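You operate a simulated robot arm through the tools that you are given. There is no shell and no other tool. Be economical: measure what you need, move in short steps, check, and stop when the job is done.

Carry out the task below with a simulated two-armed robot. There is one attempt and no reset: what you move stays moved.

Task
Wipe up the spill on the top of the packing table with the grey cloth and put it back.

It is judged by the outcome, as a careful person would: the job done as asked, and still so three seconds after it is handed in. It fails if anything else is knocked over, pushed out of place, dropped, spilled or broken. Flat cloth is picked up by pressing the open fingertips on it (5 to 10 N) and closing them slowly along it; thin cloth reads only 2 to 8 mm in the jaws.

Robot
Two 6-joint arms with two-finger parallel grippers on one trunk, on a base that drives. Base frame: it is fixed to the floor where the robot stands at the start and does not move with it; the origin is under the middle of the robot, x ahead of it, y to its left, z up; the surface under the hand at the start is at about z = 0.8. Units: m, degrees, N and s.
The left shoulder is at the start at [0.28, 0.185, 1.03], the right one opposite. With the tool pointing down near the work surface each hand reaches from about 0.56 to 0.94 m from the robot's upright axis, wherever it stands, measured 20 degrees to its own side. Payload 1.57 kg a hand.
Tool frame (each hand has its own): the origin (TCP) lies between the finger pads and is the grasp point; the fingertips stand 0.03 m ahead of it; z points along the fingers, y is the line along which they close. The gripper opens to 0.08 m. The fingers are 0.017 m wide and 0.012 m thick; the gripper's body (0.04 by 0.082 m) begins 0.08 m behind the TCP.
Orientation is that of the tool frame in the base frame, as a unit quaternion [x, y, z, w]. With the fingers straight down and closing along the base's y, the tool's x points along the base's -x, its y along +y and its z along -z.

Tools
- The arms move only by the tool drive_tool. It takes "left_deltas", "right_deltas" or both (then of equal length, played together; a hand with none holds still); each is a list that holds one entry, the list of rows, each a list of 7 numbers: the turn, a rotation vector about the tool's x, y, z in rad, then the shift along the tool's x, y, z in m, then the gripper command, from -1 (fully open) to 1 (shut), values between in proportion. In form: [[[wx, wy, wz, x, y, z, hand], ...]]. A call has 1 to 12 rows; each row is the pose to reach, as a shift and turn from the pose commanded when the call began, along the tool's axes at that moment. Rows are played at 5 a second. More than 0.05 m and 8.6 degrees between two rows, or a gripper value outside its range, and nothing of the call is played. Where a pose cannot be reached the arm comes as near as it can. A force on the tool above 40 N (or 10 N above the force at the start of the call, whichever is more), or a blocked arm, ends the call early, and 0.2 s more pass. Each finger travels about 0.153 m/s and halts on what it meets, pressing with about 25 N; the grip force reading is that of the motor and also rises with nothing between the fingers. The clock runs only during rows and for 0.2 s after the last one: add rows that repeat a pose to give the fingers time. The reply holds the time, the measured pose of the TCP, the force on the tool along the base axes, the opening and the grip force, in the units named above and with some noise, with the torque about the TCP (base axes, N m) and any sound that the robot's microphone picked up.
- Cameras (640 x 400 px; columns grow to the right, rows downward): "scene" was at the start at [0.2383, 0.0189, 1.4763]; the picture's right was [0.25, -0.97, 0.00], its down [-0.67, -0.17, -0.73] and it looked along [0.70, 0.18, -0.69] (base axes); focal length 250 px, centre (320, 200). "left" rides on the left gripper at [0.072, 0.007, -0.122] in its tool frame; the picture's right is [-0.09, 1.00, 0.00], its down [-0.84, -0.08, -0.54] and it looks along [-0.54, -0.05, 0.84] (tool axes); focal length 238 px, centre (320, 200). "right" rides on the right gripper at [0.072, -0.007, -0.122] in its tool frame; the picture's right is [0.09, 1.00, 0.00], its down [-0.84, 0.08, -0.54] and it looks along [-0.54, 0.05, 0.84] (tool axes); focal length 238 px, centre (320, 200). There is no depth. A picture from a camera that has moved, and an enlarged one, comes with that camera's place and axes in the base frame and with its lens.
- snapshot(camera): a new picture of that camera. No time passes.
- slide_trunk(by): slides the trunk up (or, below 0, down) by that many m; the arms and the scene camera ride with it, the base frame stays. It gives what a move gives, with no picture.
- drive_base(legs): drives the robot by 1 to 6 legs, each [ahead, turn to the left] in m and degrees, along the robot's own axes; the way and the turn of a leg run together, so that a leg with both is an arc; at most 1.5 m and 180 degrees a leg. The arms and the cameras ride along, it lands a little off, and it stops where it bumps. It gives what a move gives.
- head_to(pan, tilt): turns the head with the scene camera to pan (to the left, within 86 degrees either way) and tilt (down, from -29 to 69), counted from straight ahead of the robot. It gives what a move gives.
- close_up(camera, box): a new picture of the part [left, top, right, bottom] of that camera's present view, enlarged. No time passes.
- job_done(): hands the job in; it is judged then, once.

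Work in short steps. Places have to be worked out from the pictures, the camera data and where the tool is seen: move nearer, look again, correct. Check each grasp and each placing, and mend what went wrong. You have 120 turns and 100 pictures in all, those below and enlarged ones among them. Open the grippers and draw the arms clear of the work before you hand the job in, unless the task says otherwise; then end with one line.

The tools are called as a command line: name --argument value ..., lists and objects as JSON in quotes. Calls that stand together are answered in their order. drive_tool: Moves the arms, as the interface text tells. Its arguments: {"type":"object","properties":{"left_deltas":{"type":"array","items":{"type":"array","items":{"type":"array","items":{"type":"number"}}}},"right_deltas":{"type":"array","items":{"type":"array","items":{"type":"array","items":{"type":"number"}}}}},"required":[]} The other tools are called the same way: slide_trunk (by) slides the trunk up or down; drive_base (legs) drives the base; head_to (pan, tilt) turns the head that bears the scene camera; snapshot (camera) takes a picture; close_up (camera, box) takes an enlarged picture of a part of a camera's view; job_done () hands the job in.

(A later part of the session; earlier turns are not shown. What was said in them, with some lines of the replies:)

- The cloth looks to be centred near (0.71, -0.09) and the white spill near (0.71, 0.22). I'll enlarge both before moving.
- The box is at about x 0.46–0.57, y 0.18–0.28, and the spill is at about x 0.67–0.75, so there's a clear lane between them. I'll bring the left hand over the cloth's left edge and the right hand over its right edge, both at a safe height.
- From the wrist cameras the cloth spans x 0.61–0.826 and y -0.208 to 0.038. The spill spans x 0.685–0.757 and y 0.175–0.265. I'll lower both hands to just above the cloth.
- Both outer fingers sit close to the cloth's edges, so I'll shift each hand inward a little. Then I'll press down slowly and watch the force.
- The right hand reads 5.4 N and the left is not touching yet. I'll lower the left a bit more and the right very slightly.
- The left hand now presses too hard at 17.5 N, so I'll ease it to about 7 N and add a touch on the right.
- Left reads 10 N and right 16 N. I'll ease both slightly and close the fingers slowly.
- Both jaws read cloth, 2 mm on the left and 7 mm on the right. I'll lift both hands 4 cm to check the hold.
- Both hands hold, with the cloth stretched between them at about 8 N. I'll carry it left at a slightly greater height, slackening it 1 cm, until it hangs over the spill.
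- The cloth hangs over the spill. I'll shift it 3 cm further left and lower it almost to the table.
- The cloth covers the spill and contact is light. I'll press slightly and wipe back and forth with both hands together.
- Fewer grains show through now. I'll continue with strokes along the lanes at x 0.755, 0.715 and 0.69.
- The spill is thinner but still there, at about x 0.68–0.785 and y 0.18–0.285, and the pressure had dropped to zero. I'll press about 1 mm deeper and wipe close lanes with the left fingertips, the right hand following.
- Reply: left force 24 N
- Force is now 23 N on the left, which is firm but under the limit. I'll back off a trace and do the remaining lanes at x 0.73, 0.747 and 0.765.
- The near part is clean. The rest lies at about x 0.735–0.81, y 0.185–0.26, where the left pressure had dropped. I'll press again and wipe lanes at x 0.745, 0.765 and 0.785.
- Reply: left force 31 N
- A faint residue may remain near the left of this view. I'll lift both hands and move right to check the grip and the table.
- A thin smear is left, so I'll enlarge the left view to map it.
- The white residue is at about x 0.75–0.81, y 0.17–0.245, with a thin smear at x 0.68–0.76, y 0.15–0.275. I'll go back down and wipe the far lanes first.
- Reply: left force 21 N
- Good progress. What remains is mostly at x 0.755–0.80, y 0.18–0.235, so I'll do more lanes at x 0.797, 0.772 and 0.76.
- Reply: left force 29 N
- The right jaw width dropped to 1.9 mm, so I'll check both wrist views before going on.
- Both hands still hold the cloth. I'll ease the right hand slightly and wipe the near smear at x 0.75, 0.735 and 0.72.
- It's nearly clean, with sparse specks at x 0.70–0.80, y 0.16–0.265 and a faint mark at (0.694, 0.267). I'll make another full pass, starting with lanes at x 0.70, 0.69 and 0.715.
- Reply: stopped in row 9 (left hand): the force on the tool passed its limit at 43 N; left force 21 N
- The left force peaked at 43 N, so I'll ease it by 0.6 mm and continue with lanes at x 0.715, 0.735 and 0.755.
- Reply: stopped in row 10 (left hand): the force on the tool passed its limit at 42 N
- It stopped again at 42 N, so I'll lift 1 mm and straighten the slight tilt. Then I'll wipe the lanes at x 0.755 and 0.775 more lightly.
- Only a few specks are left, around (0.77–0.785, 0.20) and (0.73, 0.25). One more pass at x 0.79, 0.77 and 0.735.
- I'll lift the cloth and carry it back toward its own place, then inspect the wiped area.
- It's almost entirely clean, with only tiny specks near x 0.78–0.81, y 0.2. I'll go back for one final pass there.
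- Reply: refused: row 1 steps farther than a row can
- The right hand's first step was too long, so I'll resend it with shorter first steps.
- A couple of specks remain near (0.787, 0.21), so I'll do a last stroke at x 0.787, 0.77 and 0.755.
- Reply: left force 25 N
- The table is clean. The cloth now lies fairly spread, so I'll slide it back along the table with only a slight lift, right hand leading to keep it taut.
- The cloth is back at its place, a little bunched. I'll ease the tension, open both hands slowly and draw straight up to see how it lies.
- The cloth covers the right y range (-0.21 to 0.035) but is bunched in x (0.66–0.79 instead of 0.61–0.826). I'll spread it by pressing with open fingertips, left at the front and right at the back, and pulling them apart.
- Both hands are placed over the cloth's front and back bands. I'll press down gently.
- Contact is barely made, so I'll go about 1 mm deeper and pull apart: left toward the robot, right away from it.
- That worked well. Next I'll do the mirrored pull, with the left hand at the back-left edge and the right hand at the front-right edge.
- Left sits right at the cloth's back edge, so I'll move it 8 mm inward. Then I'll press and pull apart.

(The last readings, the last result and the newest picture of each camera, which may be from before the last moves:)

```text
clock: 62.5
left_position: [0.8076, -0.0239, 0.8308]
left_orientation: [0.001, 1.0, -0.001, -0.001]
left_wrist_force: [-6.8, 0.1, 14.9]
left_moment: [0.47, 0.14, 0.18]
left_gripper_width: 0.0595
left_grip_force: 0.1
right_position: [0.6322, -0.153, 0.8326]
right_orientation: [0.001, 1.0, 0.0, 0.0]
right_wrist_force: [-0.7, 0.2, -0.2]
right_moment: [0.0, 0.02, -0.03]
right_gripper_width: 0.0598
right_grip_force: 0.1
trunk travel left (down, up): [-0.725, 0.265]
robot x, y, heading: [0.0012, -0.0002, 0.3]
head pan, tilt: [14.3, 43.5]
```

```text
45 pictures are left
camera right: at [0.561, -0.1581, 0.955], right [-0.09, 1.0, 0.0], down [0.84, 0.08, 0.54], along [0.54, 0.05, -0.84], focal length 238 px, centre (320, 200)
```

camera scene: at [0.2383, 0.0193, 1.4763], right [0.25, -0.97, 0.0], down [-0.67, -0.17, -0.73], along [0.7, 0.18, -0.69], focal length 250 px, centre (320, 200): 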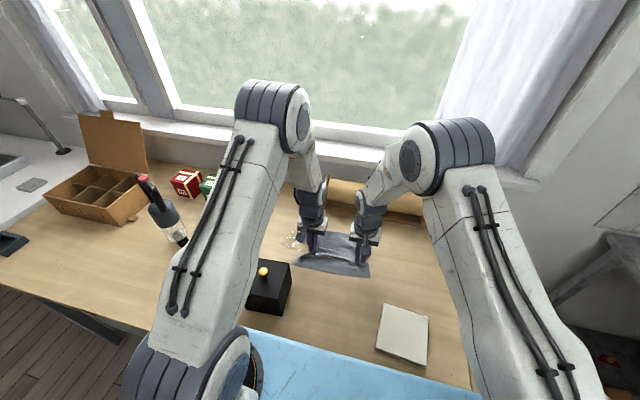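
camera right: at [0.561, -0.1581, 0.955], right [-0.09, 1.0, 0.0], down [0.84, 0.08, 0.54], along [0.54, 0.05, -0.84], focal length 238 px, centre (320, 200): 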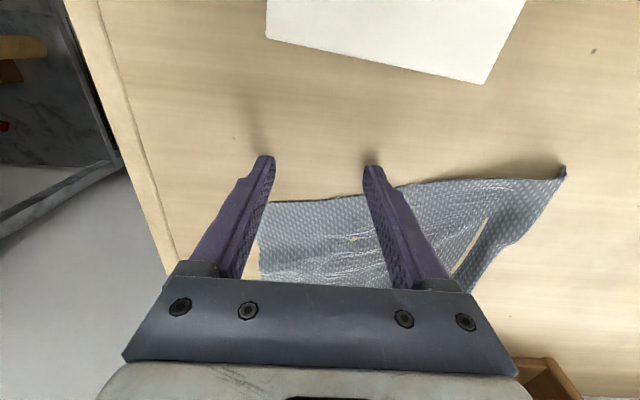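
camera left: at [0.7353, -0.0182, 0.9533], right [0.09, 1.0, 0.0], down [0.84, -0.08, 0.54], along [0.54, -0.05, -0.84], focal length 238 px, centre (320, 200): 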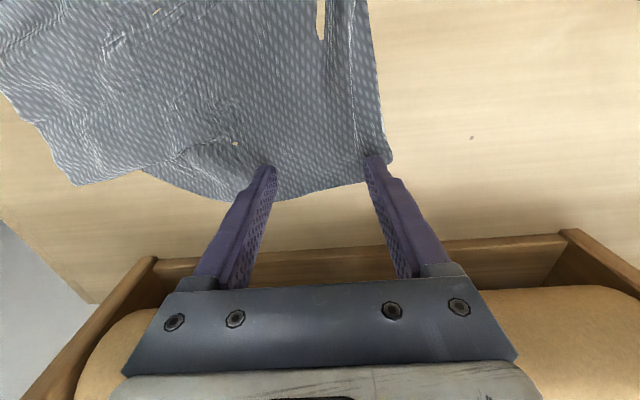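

Left worked, but the right hand slipped without pressure. I'll redo the right pull with about 1.2 mm more press while the left holds still.

drive_tool --right_deltas '[[[0, 0, 0, 0, 0, -0.012, -0.5], [0, 0, 0, -0.045, 0, -0.012, -0.5], [0, 0, 0, -0.047, 0, -0.004, -0.5], [0, 0, 0, -0.047, 0, 0.0005, -0.5], [0, 0, 0, -0.047, 0, 0.0013, -0.5], [0, 0, 0, -0.036, 0, 0.0013, -0.5], [0, 0, 0, -0.024, 0, 0.0013, -0.5], [0, 0, 0, -0.012, 0, 0.0013, -0.5], [0, 0, 0, -0.004, 0, 0.0013, -0.5], [0, 0, 0, 0.0, 0, 0.0013, -0.5]]]'

snapshot --camera "right"

```text
clock: 64.7
left_position: [0.8081, -0.0236, 0.8303]
left_orientation: [0.001, 1.0, 0.0, -0.001]
left_wrist_force: [-5.5, -0.9, 18.1]
left_moment: [0.59, 0.13, 0.2]
left_gripper_width: 0.0595
left_grip_force: 0.0
right_position: [0.6332, -0.1525, 0.8311]
right_orientation: [0.001, 1.0, 0.0, 0.0]
right_wrist_force: [-0.2, -0.1, -0.7]
right_moment: [0.01, -0.02, -0.01]
right_gripper_width: 0.0599
right_grip_force: 0.0
trunk travel left (down, up): [-0.725, 0.265]
robot x, y, heading: [0.0019, -0.0017, -0.0]
head pan, tilt: [14.3, 43.5]
```

```text
44 pictures are left
camera right: at [0.5608, -0.1587, 0.9542], right [-0.09, 1.0, 0.0], down [0.84, 0.08, 0.54], along [0.54, 0.05, -0.84], focal length 238 px, centre (320, 200)
```

right: 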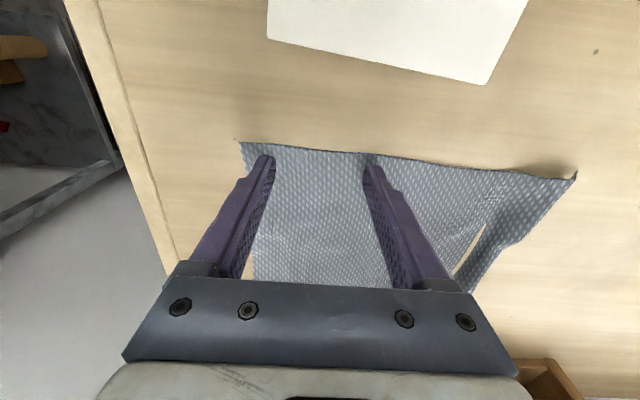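

That worked, and the front-right edge is now back near its original line. I'll raise both hands and look at the whole cloth.

drive_tool --left_deltas '[[[0, 0, 0, 0, 0, -0.02, -0.5], [0, 0, 0, 0, 0, -0.06, -0.5], [0, 0, 0, 0.03, 0.02, -0.1, -0.5], [0, 0, 0, 0.06, 0.05, -0.12, -0.5], [0, 0, 0, 0.08, 0.09, -0.13, -0.5], [0, 0, 0, 0.08, 0.09, -0.13, -0.5]]]' --right_deltas '[[[0, 0, 0, 0, 0, -0.02, -0.5], [0, 0, 0, 0, 0, -0.06, -0.5], [0, 0, 0, 0, 0, -0.1, -0.5], [0, 0, 0, 0, 0, -0.12, -0.5], [0, 0, 0, 0, 0, -0.13, -0.5], [0, 0, 0, 0, 0, -0.13, -0.5]]]'

snapshot --camera "left"

close_up --camera "scene" --box '[300, 180, 480, 380]'

snapshot --camera "right"

```text
refused: row 3 steps farther than a row can; nothing moved
```

```text
43 pictures are left
camera left: at [0.7351, -0.0182, 0.9532], right [0.09, 1.0, 0.0], down [0.84, -0.08, 0.54], along [0.54, -0.05, -0.84], focal length 238 px, centre (320, 200)
```

left: 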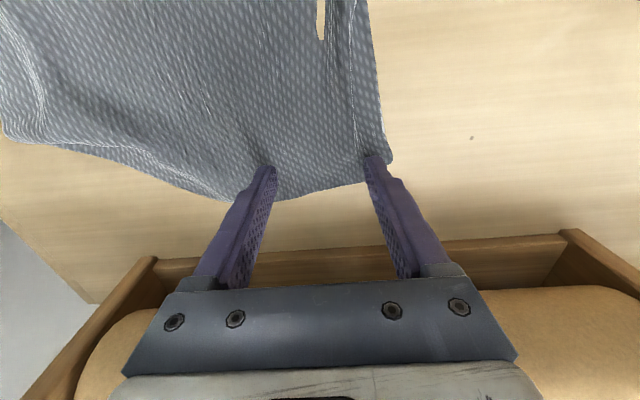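

```text
2.00 times, centred on (390, 280) of scene
camera zoom: at [0.2372, 0.0193, 1.4765], right [0.25, -0.97, 0.0], down [-0.67, -0.17, -0.73], along [0.7, 0.18, -0.69], focal length 500 px, centre (180, 40)
```

zoom: 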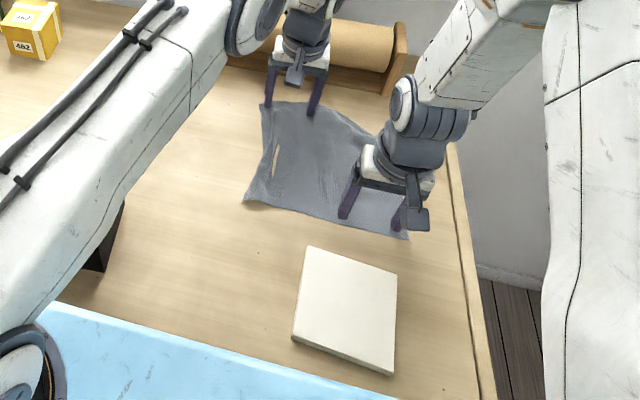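

```text
41 pictures are left
camera right: at [0.5608, -0.1587, 0.9542], right [-0.09, 1.0, 0.0], down [0.84, 0.08, 0.54], along [0.54, 0.05, -0.84], focal length 238 px, centre (320, 200)
```

right: 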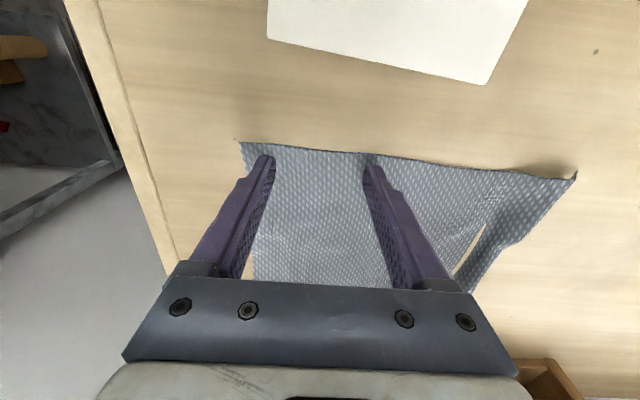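

The cloth is well spread. Only the back-right edge still lies short, at x 0.77 instead of 0.82. I'll move the left hand to hold the front edge and the right hand to the back-right.

drive_tool --left_deltas '[[[0, 0, 0, 0, 0, -0.015, -0.5], [0, 0, 0, 0.01, 0, -0.05, -0.5], [0, 0, 0, 0.05, -0.005, -0.06, -0.5], [0, 0, 0, 0.095, -0.01, -0.06, -0.5], [0, 0, 0, 0.135, -0.02, -0.06, -0.5], [0, 0, 0, 0.16, -0.025, -0.05, -0.5], [0, 0, 0, 0.16, -0.025, -0.02, -0.5], [0, 0, 0, 0.16, -0.025, -0.005, -0.5], [0, 0, 0, 0.16, -0.025, -0.005, -0.5]]]' --right_deltas '[[[0, 0, 0, 0, 0, -0.015, -0.5], [0, 0, 0, -0.01, -0.002, -0.05, -0.5], [0, 0, 0, -0.045, -0.005, -0.06, -0.5], [0, 0, 0, -0.085, -0.007, -0.06, -0.5], [0, 0, 0, -0.12, -0.007, -0.06, -0.5], [0, 0, 0, -0.12, -0.007, -0.05, -0.5], [0, 0, 0, -0.12, -0.007, -0.02, -0.5], [0, 0, 0, -0.12, -0.007, -0.005, -0.5], [0, 0, 0, -0.12, -0.007, -0.005, -0.5]]]'

snapshot --camera "left"

snapshot --camera "right"

```text
clock: 66.7
left_position: [0.6503, -0.0485, 0.8366]
left_orientation: [0.001, 1.0, 0.001, -0.002]
left_wrist_force: [-0.2, -0.4, 0.1]
left_moment: [-0.01, -0.02, 0.0]
left_gripper_width: 0.06
left_grip_force: 0.0
right_position: [0.751, -0.1597, 0.8348]
right_orientation: [0.001, 1.0, 0.0, -0.001]
right_wrist_force: [-0.1, 0.7, -0.4]
right_moment: [0.03, 0.0, 0.03]
right_gripper_width: 0.06
right_grip_force: 0.1
trunk travel left (down, up): [-0.725, 0.265]
robot x, y, heading: [-0.0011, 0.0019, 0.1]
head pan, tilt: [14.3, 43.5]
```

```text
40 pictures are left
camera left: at [0.5769, -0.0424, 0.9582], right [0.09, 1.0, 0.0], down [0.84, -0.08, 0.54], along [0.54, -0.05, -0.84], focal length 238 px, centre (320, 200)
```

left: 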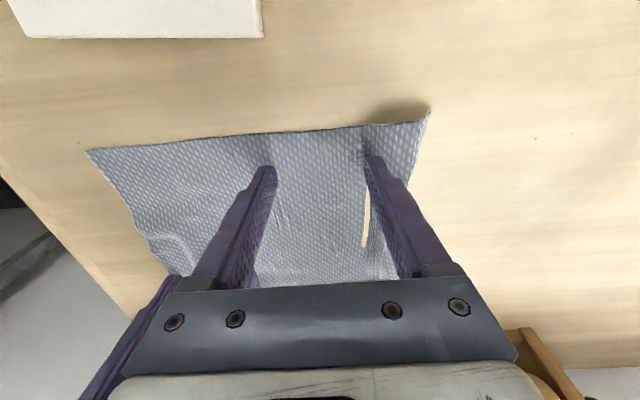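

```text
39 pictures are left
camera right: at [0.6797, -0.1654, 0.9574], right [-0.09, 1.0, 0.0], down [0.84, 0.08, 0.54], along [0.54, 0.05, -0.84], focal length 238 px, centre (320, 200)
```

right: 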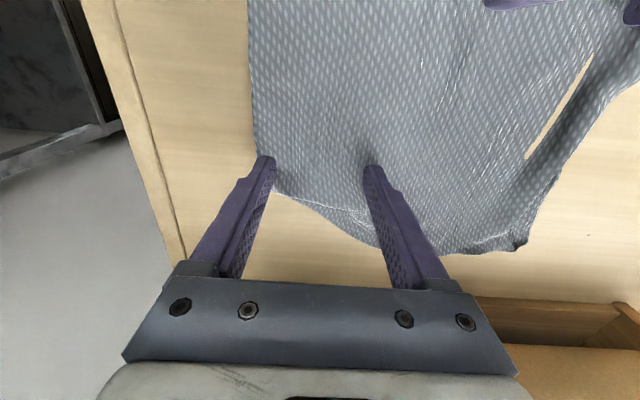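

I'll press both hands and pull: left 2 cm toward the robot, right 4 cm away.

drive_tool --left_deltas '[[[0, 0, 0, 0, 0, 0.003, -0.5], [0, 0, 0, 0, 0, 0.0048, -0.5], [0, 0, 0, 0, 0, 0.0054, -0.5], [0, 0, 0, 0.006, 0, 0.0054, -0.5], [0, 0, 0, 0.012, 0, 0.0054, -0.5], [0, 0, 0, 0.018, 0, 0.0054, -0.5], [0, 0, 0, 0.022, 0, 0.0054, -0.5], [0, 0, 0, 0.022, 0, 0.0054, -0.5]]]' --right_deltas '[[[0, 0, 0, 0.004, 0, 0.003, -0.5], [0, 0, 0, 0.004, 0, 0.0044, -0.5], [0, 0, 0, 0.004, 0, 0.005, -0.5], [0, 0, 0, -0.006, 0, 0.005, -0.5], [0, 0, 0, -0.016, 0, 0.005, -0.5], [0, 0, 0, -0.028, 0, 0.005, -0.5], [0, 0, 0, -0.038, 0, 0.005, -0.5], [0, 0, 0, -0.044, 0, 0.005, -0.5]]]'

snapshot --camera "left"

snapshot --camera "right"

```text
clock: 68.5
left_position: [0.625, -0.048, 0.832]
left_orientation: [0.001, 1.0, 0.0, -0.002]
left_wrist_force: [-0.4, -1.2, 0.4]
left_moment: [-0.02, -0.05, 0.01]
left_gripper_width: 0.0599
left_grip_force: 0.1
right_position: [0.7958, -0.1595, 0.8311]
right_orientation: [0.001, 1.0, 0.001, 0.001]
right_wrist_force: [-6.6, 1.8, 21.7]
right_moment: [-0.59, 0.03, -0.1]
right_gripper_width: 0.0596
right_grip_force: 0.1
trunk travel left (down, up): [-0.725, 0.265]
robot x, y, heading: [0.0022, 0.0004, 0.3]
head pan, tilt: [14.3, 43.5]
```

```text
38 pictures are left
camera left: at [0.5529, -0.0431, 0.9535], right [0.09, 1.0, 0.0], down [0.84, -0.08, 0.54], along [0.54, -0.05, -0.84], focal length 238 px, centre (320, 200)
```

left: 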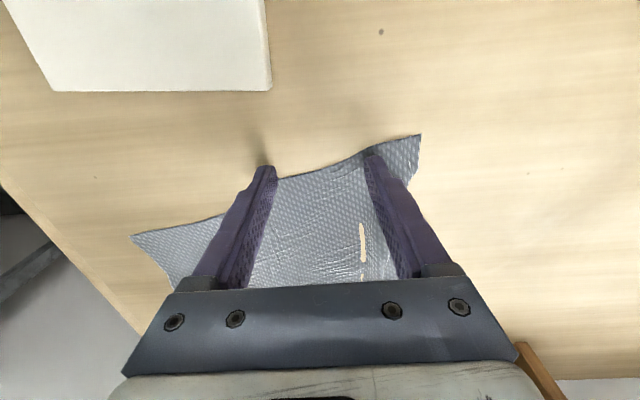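

```text
37 pictures are left
camera right: at [0.7242, -0.1657, 0.954], right [-0.09, 1.0, 0.0], down [0.84, 0.08, 0.54], along [0.54, 0.05, -0.84], focal length 238 px, centre (320, 200)
```

right: 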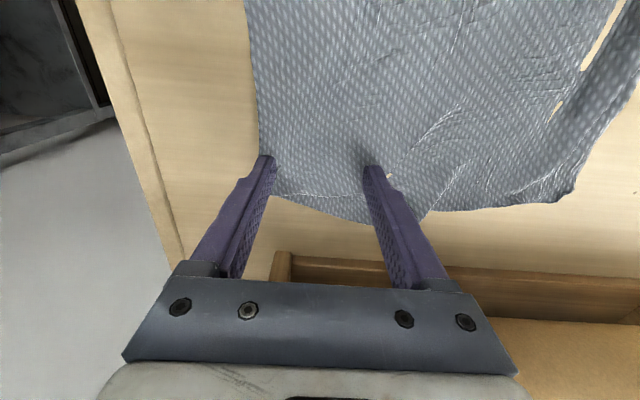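

The front-right edge followed along while the left hand slipped. With the right hand holding the back, I'll press harder with the left at the front-right and pull it toward the robot.

drive_tool --left_deltas '[[[0, 0, 0, 0, 0, -0.015, -0.5], [0, 0, 0, -0.02, -0.035, -0.018, -0.5], [0, 0, 0, -0.04, -0.07, -0.018, -0.5], [0, 0, 0, -0.047, -0.09, -0.012, -0.5], [0, 0, 0, -0.047, -0.09, -0.003, -0.5], [0, 0, 0, -0.047, -0.09, 0.0005, -0.5], [0, 0, 0, -0.047, -0.09, 0.0014, -0.5], [0, 0, 0, -0.035, -0.09, 0.0014, -0.5], [0, 0, 0, -0.023, -0.09, 0.0014, -0.5], [0, 0, 0, -0.011, -0.09, 0.0014, -0.5], [0, 0, 0, 0, -0.09, 0.0014, -0.5], [0, 0, 0, 0, -0.09, 0.0014, -0.5]]]'

snapshot --camera "left"

snapshot --camera "right"

```text
clock: 71.1
left_position: [0.627, -0.1402, 0.8309]
left_orientation: [0.001, 1.0, -0.002, 0.002]
left_wrist_force: [16.2, -2.0, 22.9]
left_moment: [0.77, -0.4, -0.54]
left_gripper_width: 0.0585
left_grip_force: 0.1
right_position: [0.7946, -0.1594, 0.8316]
right_orientation: [0.002, 1.0, 0.0, 0.001]
right_wrist_force: [-5.1, 0.2, 27.4]
right_moment: [-0.38, 0.01, 0.14]
right_gripper_width: 0.0594
right_grip_force: 0.0
trunk travel left (down, up): [-0.725, 0.265]
robot x, y, heading: [0.0003, -0.0021, 0.2]
head pan, tilt: [14.3, 43.5]
```

```text
36 pictures are left
camera left: at [0.5539, -0.1334, 0.9529], right [0.09, 1.0, 0.0], down [0.83, -0.08, 0.55], along [0.54, -0.05, -0.84], focal length 238 px, centre (320, 200)
```

left: 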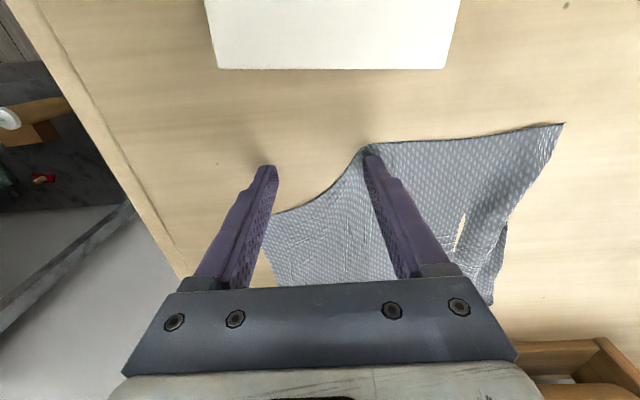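

```text
35 pictures are left
camera right: at [0.7235, -0.1655, 0.9541], right [-0.09, 1.0, 0.0], down [0.84, 0.08, 0.54], along [0.54, 0.05, -0.84], focal length 238 px, centre (320, 200)
```

right: 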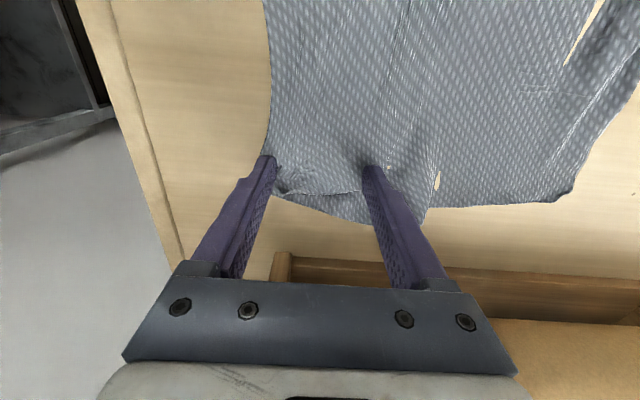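

Only the front-right corner lags now. One more pull with the left hand, 3 cm further right.

drive_tool --left_deltas '[[[0, 0, 0, 0, 0, -0.015, -0.5], [0, 0, 0, -0.03, -0.018, -0.015, -0.5], [0, 0, 0, -0.048, -0.032, -0.012, -0.5], [0, 0, 0, -0.048, -0.032, -0.004, -0.5], [0, 0, 0, -0.048, -0.032, 0, -0.5], [0, 0, 0, -0.048, -0.032, 0.0008, -0.5], [0, 0, 0, -0.036, -0.032, 0.0008, -0.5], [0, 0, 0, -0.024, -0.032, 0.0008, -0.5], [0, 0, 0, -0.012, -0.032, 0.0008, -0.5], [0, 0, 0, 0, -0.032, 0.0008, -0.5], [0, 0, 0, 0, -0.032, 0.0008, -0.5]]]'

snapshot --camera "left"

```text
clock: 72.0
left_position: [0.6697, -0.1711, 0.8344]
left_orientation: [0.001, 1.0, 0.004, -0.006]
left_wrist_force: [0.4, 0.2, 0.4]
left_moment: [0.0, -0.04, -0.01]
left_gripper_width: 0.0602
left_grip_force: 0.0
right_position: [0.8018, -0.1615, 0.8319]
right_orientation: [-0.001, 1.0, -0.001, 0.007]
right_wrist_force: [-0.8, 0.5, 6.3]
right_moment: [-0.16, -0.01, -0.02]
right_gripper_width: 0.0598
right_grip_force: 0.1
trunk travel left (down, up): [-0.725, 0.265]
robot x, y, heading: [-0.0013, 0.0015, 0.3]
head pan, tilt: [14.3, 43.5]
stopped in row 4 (left hand): the force on the tool passed its limit at 47 N (the readings are from after the stop); the commanded pose is now the measured one
```

```text
34 pictures are left
camera left: at [0.5987, -0.1657, 0.957], right [0.09, 1.0, 0.01], down [0.84, -0.08, 0.53], along [0.53, -0.04, -0.85], focal length 238 px, centre (320, 200)
```

left: 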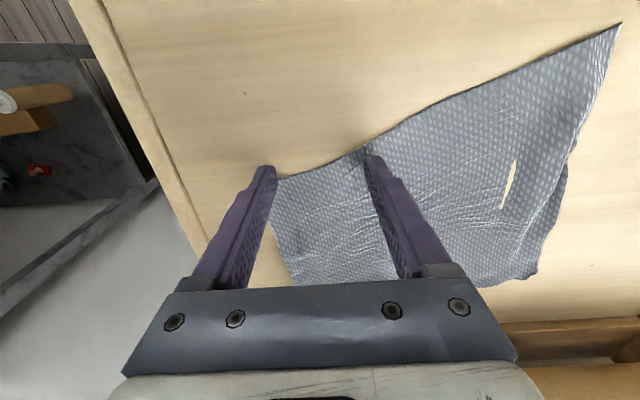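

That was probably the two wrists touching, since the right hand was nudged 7 mm. I'll back the left hand off toward the robot and to the left, then lift both.

drive_tool --left_deltas '[[[0, 0, 0, 0.015, 0.005, -0.008, -0.5], [0, 0, 0, 0.03, 0.02, -0.02, -0.5], [0, 0, 0, 0.03, 0.06, -0.035, -0.5], [0, 0, 0, 0.03, 0.1, -0.05, -0.5], [0, 0, 0, 0.0, 0.13, -0.06, -0.5], [0, 0, 0, -0.04, 0.14, -0.06, -0.5], [0, 0, 0, -0.08, 0.14, -0.06, -0.5], [0, 0, 0, -0.11, 0.14, -0.06, -0.5], [0, 0, 0, -0.11, 0.14, -0.06, -0.5]]]' --right_deltas '[[[0, 0, 0, 0, 0, 0, -0.5], [0, 0, 0, 0, 0, -0.01, -0.5], [0, 0, 0, 0, 0, -0.04, -0.5], [0, 0, 0, 0, 0, -0.06, -0.5], [0, 0, 0, 0, 0, -0.06, -0.5], [0, 0, 0, 0.03, 0, -0.06, -0.5], [0, 0, 0, 0.07, 0, -0.06, -0.5], [0, 0, 0, 0.11, 0, -0.06, -0.5], [0, 0, 0, 0.12, 0, -0.06, -0.5]]]'

snapshot --camera "left"

snapshot --camera "right"

```text
clock: 74.0
left_position: [0.7823, -0.0298, 0.8941]
left_orientation: [0.002, 1.0, 0.004, -0.007]
left_wrist_force: [0.5, 0.2, -0.1]
left_moment: [0.02, 0.01, 0.0]
left_gripper_width: 0.0599
left_grip_force: 0.1
right_position: [0.6806, -0.1614, 0.8908]
right_orientation: [-0.002, 1.0, -0.001, 0.007]
right_wrist_force: [0.3, 0.3, 0.3]
right_moment: [0.02, -0.01, 0.0]
right_gripper_width: 0.0601
right_grip_force: 0.0
trunk travel left (down, up): [-0.725, 0.265]
robot x, y, heading: [-0.0019, 0.0005, 0.3]
head pan, tilt: [14.3, 43.5]
```

```text
33 pictures are left
camera left: at [0.7109, -0.0251, 1.0172], right [0.09, 1.0, 0.01], down [0.84, -0.08, 0.53], along [0.53, -0.04, -0.85], focal length 238 px, centre (320, 200)
```

left: 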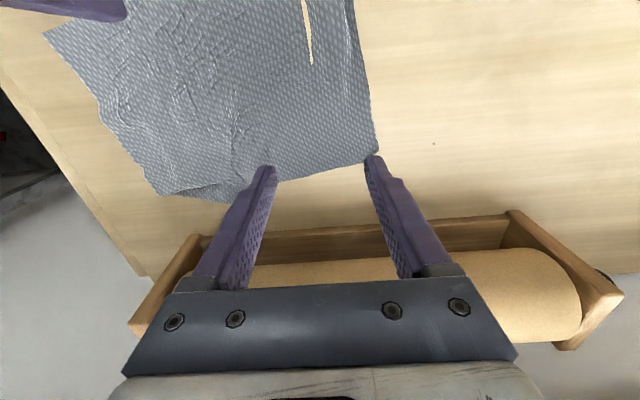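

```text
32 pictures are left
camera right: at [0.607, -0.1668, 1.0127], right [-0.09, 1.0, 0.0], down [0.83, 0.08, 0.55], along [0.55, 0.05, -0.83], focal length 238 px, centre (320, 200)
```

right: 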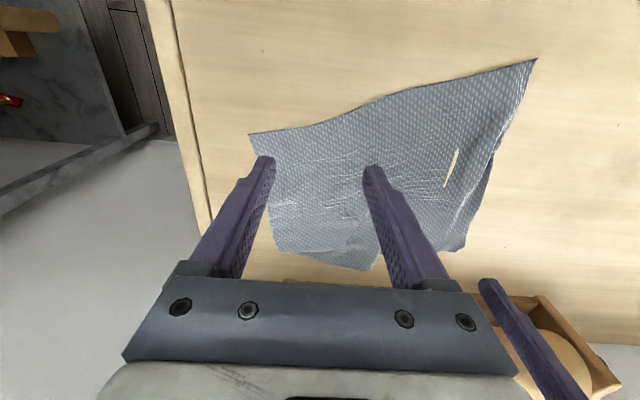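

The cloth is nearly square, with only the front-right corner still at x 0.68. Left will hold the back edge while the right presses on that corner and pulls it forward, and I'll also straighten the tilts.

drive_tool --left_deltas '[[[0.008, -0.014, -0.004, 0.005, 0, 0.03, -0.5], [0.008, -0.014, -0.004, 0.007, 0, 0.055, -0.5], [0.008, -0.014, -0.004, 0.007, 0, 0.06, -0.5], [0.008, -0.014, -0.004, 0.007, 0, 0.062, -0.5], [0.008, -0.014, -0.004, 0.007, 0, 0.063, -0.5], [0.008, -0.014, -0.004, 0.007, 0, 0.063, -0.5]]]' --right_deltas '[[[-0.002, 0.014, 0.004, -0.006, 0, 0.03, -0.5], [-0.002, 0.014, 0.004, -0.014, -0.002, 0.05, -0.5], [-0.002, 0.014, 0.004, -0.014, -0.002, 0.055, -0.5], [-0.002, 0.014, 0.004, -0.014, -0.002, 0.057, -0.5], [-0.002, 0.014, 0.004, -0.014, -0.002, 0.058, -0.5], [-0.002, 0.014, 0.004, -0.014, -0.002, 0.0587, -0.5]]]'

```text
clock: 75.5
left_position: [0.7725, -0.0306, 0.8298]
left_orientation: [-0.002, 1.0, 0.0, 0.0]
left_wrist_force: [-1.5, -0.2, 3.6]
left_moment: [0.11, 0.04, 0.09]
left_gripper_width: 0.0595
left_grip_force: 0.1
right_position: [0.6951, -0.1634, 0.8309]
right_orientation: [0.001, 1.0, 0.0, 0.0]
right_wrist_force: [-0.5, 0.4, -0.3]
right_moment: [0.03, -0.02, 0.0]
right_gripper_width: 0.0601
right_grip_force: 0.1
trunk travel left (down, up): [-0.725, 0.265]
robot x, y, heading: [0.0002, -0.0003, 0.2]
head pan, tilt: [14.3, 43.5]
```

drive_tool --left_deltas '[[[0, 0, 0, 0, 0, 0.0004, -0.5], [0, 0, 0, 0, 0, 0.0004, -0.5], [0, 0, 0, 0, 0, 0.0004, -0.5], [0, 0, 0, 0, 0, 0.0004, -0.5], [0, 0, 0, 0, 0, 0.0004, -0.5], [0, 0, 0, 0, 0, 0.0004, -0.5], [0, 0, 0, 0, 0, 0.0004, -0.5], [0, 0, 0, 0, 0, 0.0004, -0.5]]]' --right_deltas '[[[0, 0, 0, 0, 0, 0.001, -0.5], [0, 0, 0, 0, 0, 0.0018, -0.5], [0, 0, 0, 0.012, 0, 0.002, -0.5], [0, 0, 0, 0.024, 0, 0.002, -0.5], [0, 0, 0, 0.036, 0, 0.002, -0.5], [0, 0, 0, 0.048, 0, 0.002, -0.5], [0, 0, 0, 0.06, 0, 0.002, -0.5], [0, 0, 0, 0.06, 0, 0.002, -0.5]]]'

snapshot --camera "right"

snapshot --camera "left"

```text
clock: 77.2
left_position: [0.7722, -0.0307, 0.8322]
left_orientation: [-0.002, 1.0, -0.001, 0.001]
left_wrist_force: [0.0, -2.8, 4.7]
left_moment: [0.12, 0.0, -0.05]
left_gripper_width: 0.059
left_grip_force: 0.0
right_position: [0.6342, -0.1636, 0.8305]
right_orientation: [0.001, 1.0, 0.0, 0.002]
right_wrist_force: [9.0, 1.7, 30.5]
right_moment: [-0.52, -0.17, 0.08]
right_gripper_width: 0.0604
right_grip_force: 0.0
trunk travel left (down, up): [-0.725, 0.265]
robot x, y, heading: [0.0061, -0.0001, 0.5]
head pan, tilt: [14.3, 43.5]
```

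```text
31 pictures are left
camera right: at [0.5634, -0.1689, 0.9535], right [-0.09, 1.0, 0.0], down [0.84, 0.08, 0.54], along [0.54, 0.05, -0.84], focal length 238 px, centre (320, 200)
```

right: 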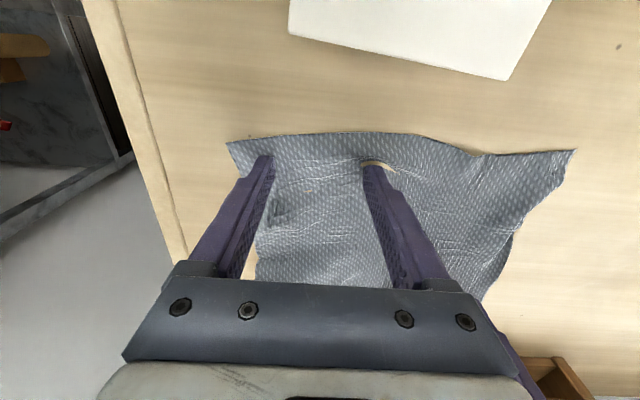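

```text
30 pictures are left
camera left: at [0.6997, -0.025, 0.9531], right [0.09, 1.0, 0.0], down [0.84, -0.07, 0.54], along [0.54, -0.05, -0.84], focal length 238 px, centre (320, 200)
```

left: 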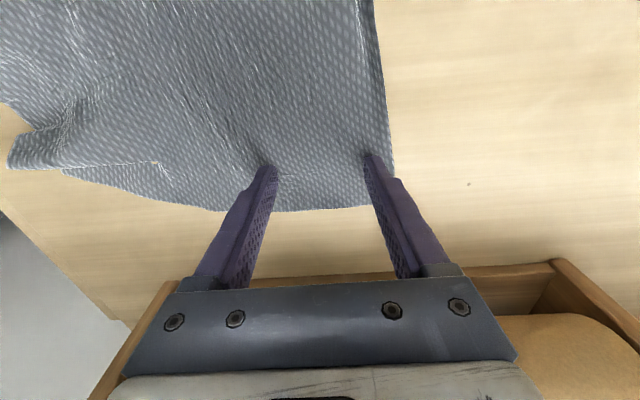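

The cloth now covers its original area nearly flat, with its front edge at about x 0.61 and its left edge at about y 0.03. I'll ease up, lift both hands straight up and clear.

drive_tool --left_deltas '[[[0, 0, 0, 0, 0, -0.015, -0.5], [0, 0, 0, 0, 0, -0.05, -0.5], [0, 0, 0, 0, 0, -0.095, -0.7], [0, 0, 0, 0.02, 0.03, -0.125, -0.9], [0, 0, 0, 0.05, 0.06, -0.145, -1], [0, 0, 0, 0.08, 0.09, -0.165, -1], [0, 0, 0, 0.11, 0.12, -0.185, -1], [0, 0, 0, 0.14, 0.15, -0.205, -1], [0, 0, 0, 0.17, 0.18, -0.225, -1], [0, 0, 0, 0.2, 0.21, -0.245, -1], [0, 0, 0, 0.225, 0.24, -0.265, -1], [0, 0, 0, 0.235, 0.27, -0.29, -1]]]' --right_deltas '[[[0, 0, 0, 0, 0, -0.015, -0.5], [0, 0, 0, 0, 0, -0.05, -0.5], [0, 0, 0, 0, 0, -0.095, -0.7], [0, 0, 0, 0, -0.02, -0.13, -0.9], [0, 0, 0, 0.01, -0.04, -0.16, -1], [0, 0, 0, 0.02, -0.07, -0.18, -1], [0, 0, 0, 0.03, -0.1, -0.2, -1], [0, 0, 0, 0.04, -0.13, -0.22, -1], [0, 0, 0, 0.05, -0.15, -0.225, -1], [0, 0, 0, 0.05, -0.15, -0.225, -1], [0, 0, 0, 0.05, -0.15, -0.225, -1], [0, 0, 0, 0.05, -0.15, -0.225, -1]]]'

snapshot --camera "scene"

close_up --camera "scene" --box '[240, 180, 460, 320]'

snapshot --camera "left"

```text
clock: 79.8
left_position: [0.5351, 0.2382, 1.1231]
left_orientation: [-0.001, 1.0, -0.001, 0.0]
left_wrist_force: [-0.1, -0.3, -0.4]
left_moment: [-0.01, 0.05, 0.0]
left_gripper_width: 0.0799
left_grip_force: 0.0
right_position: [0.5847, -0.3132, 1.0538]
right_orientation: [0.001, 1.0, 0.001, -0.001]
right_wrist_force: [0.1, -0.2, -0.5]
right_moment: [0.01, 0.02, -0.01]
right_gripper_width: 0.08
right_grip_force: 0.1
trunk travel left (down, up): [-0.725, 0.265]
robot x, y, heading: [0.0002, 0.0018, 0.1]
head pan, tilt: [14.3, 43.5]
```

```text
29 pictures are left
camera scene: at [0.2383, 0.0193, 1.4763], right [0.25, -0.97, 0.0], down [-0.67, -0.17, -0.73], along [0.7, 0.18, -0.69], focal length 250 px, centre (320, 200)
```

scene: 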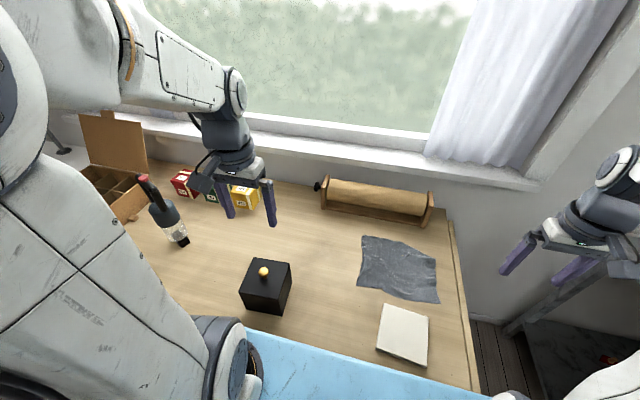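

```text
2.86 times, centred on (350, 250) of scene
camera zoom: at [0.2383, 0.0193, 1.4763], right [0.25, -0.97, 0.0], down [-0.67, -0.17, -0.73], along [0.7, 0.18, -0.69], focal length 714 px, centre (234, 57)
```

zoom: 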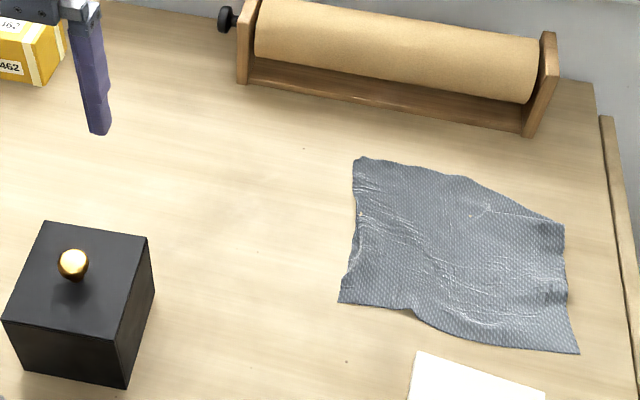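

```text
27 pictures are left
camera left: at [0.4627, 0.2448, 1.2455], right [0.09, 1.0, 0.0], down [0.84, -0.07, 0.54], along [0.54, -0.05, -0.84], focal length 238 px, centre (320, 200)
```

left: 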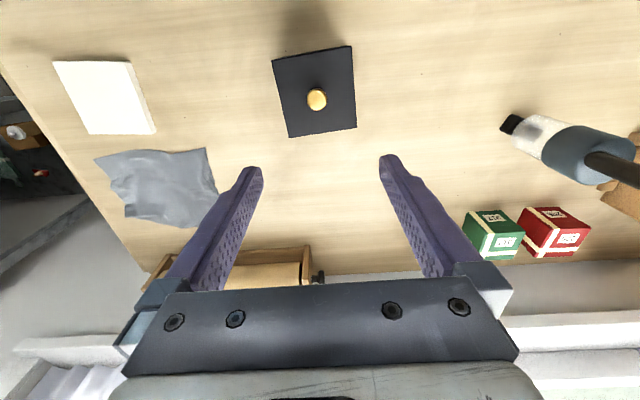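

The spill area is clean, the cloth lies back in its place within about 2 cm, and the other objects are where they were. Both hands are open and clear, so I'll hand it in.

job_done

```text
The job is handed in.
```

The spill on the packing table is wiped up. The grey cloth is back in its place, within about 2 cm and lying slightly wrinkled, and nothing else on the table was moved.
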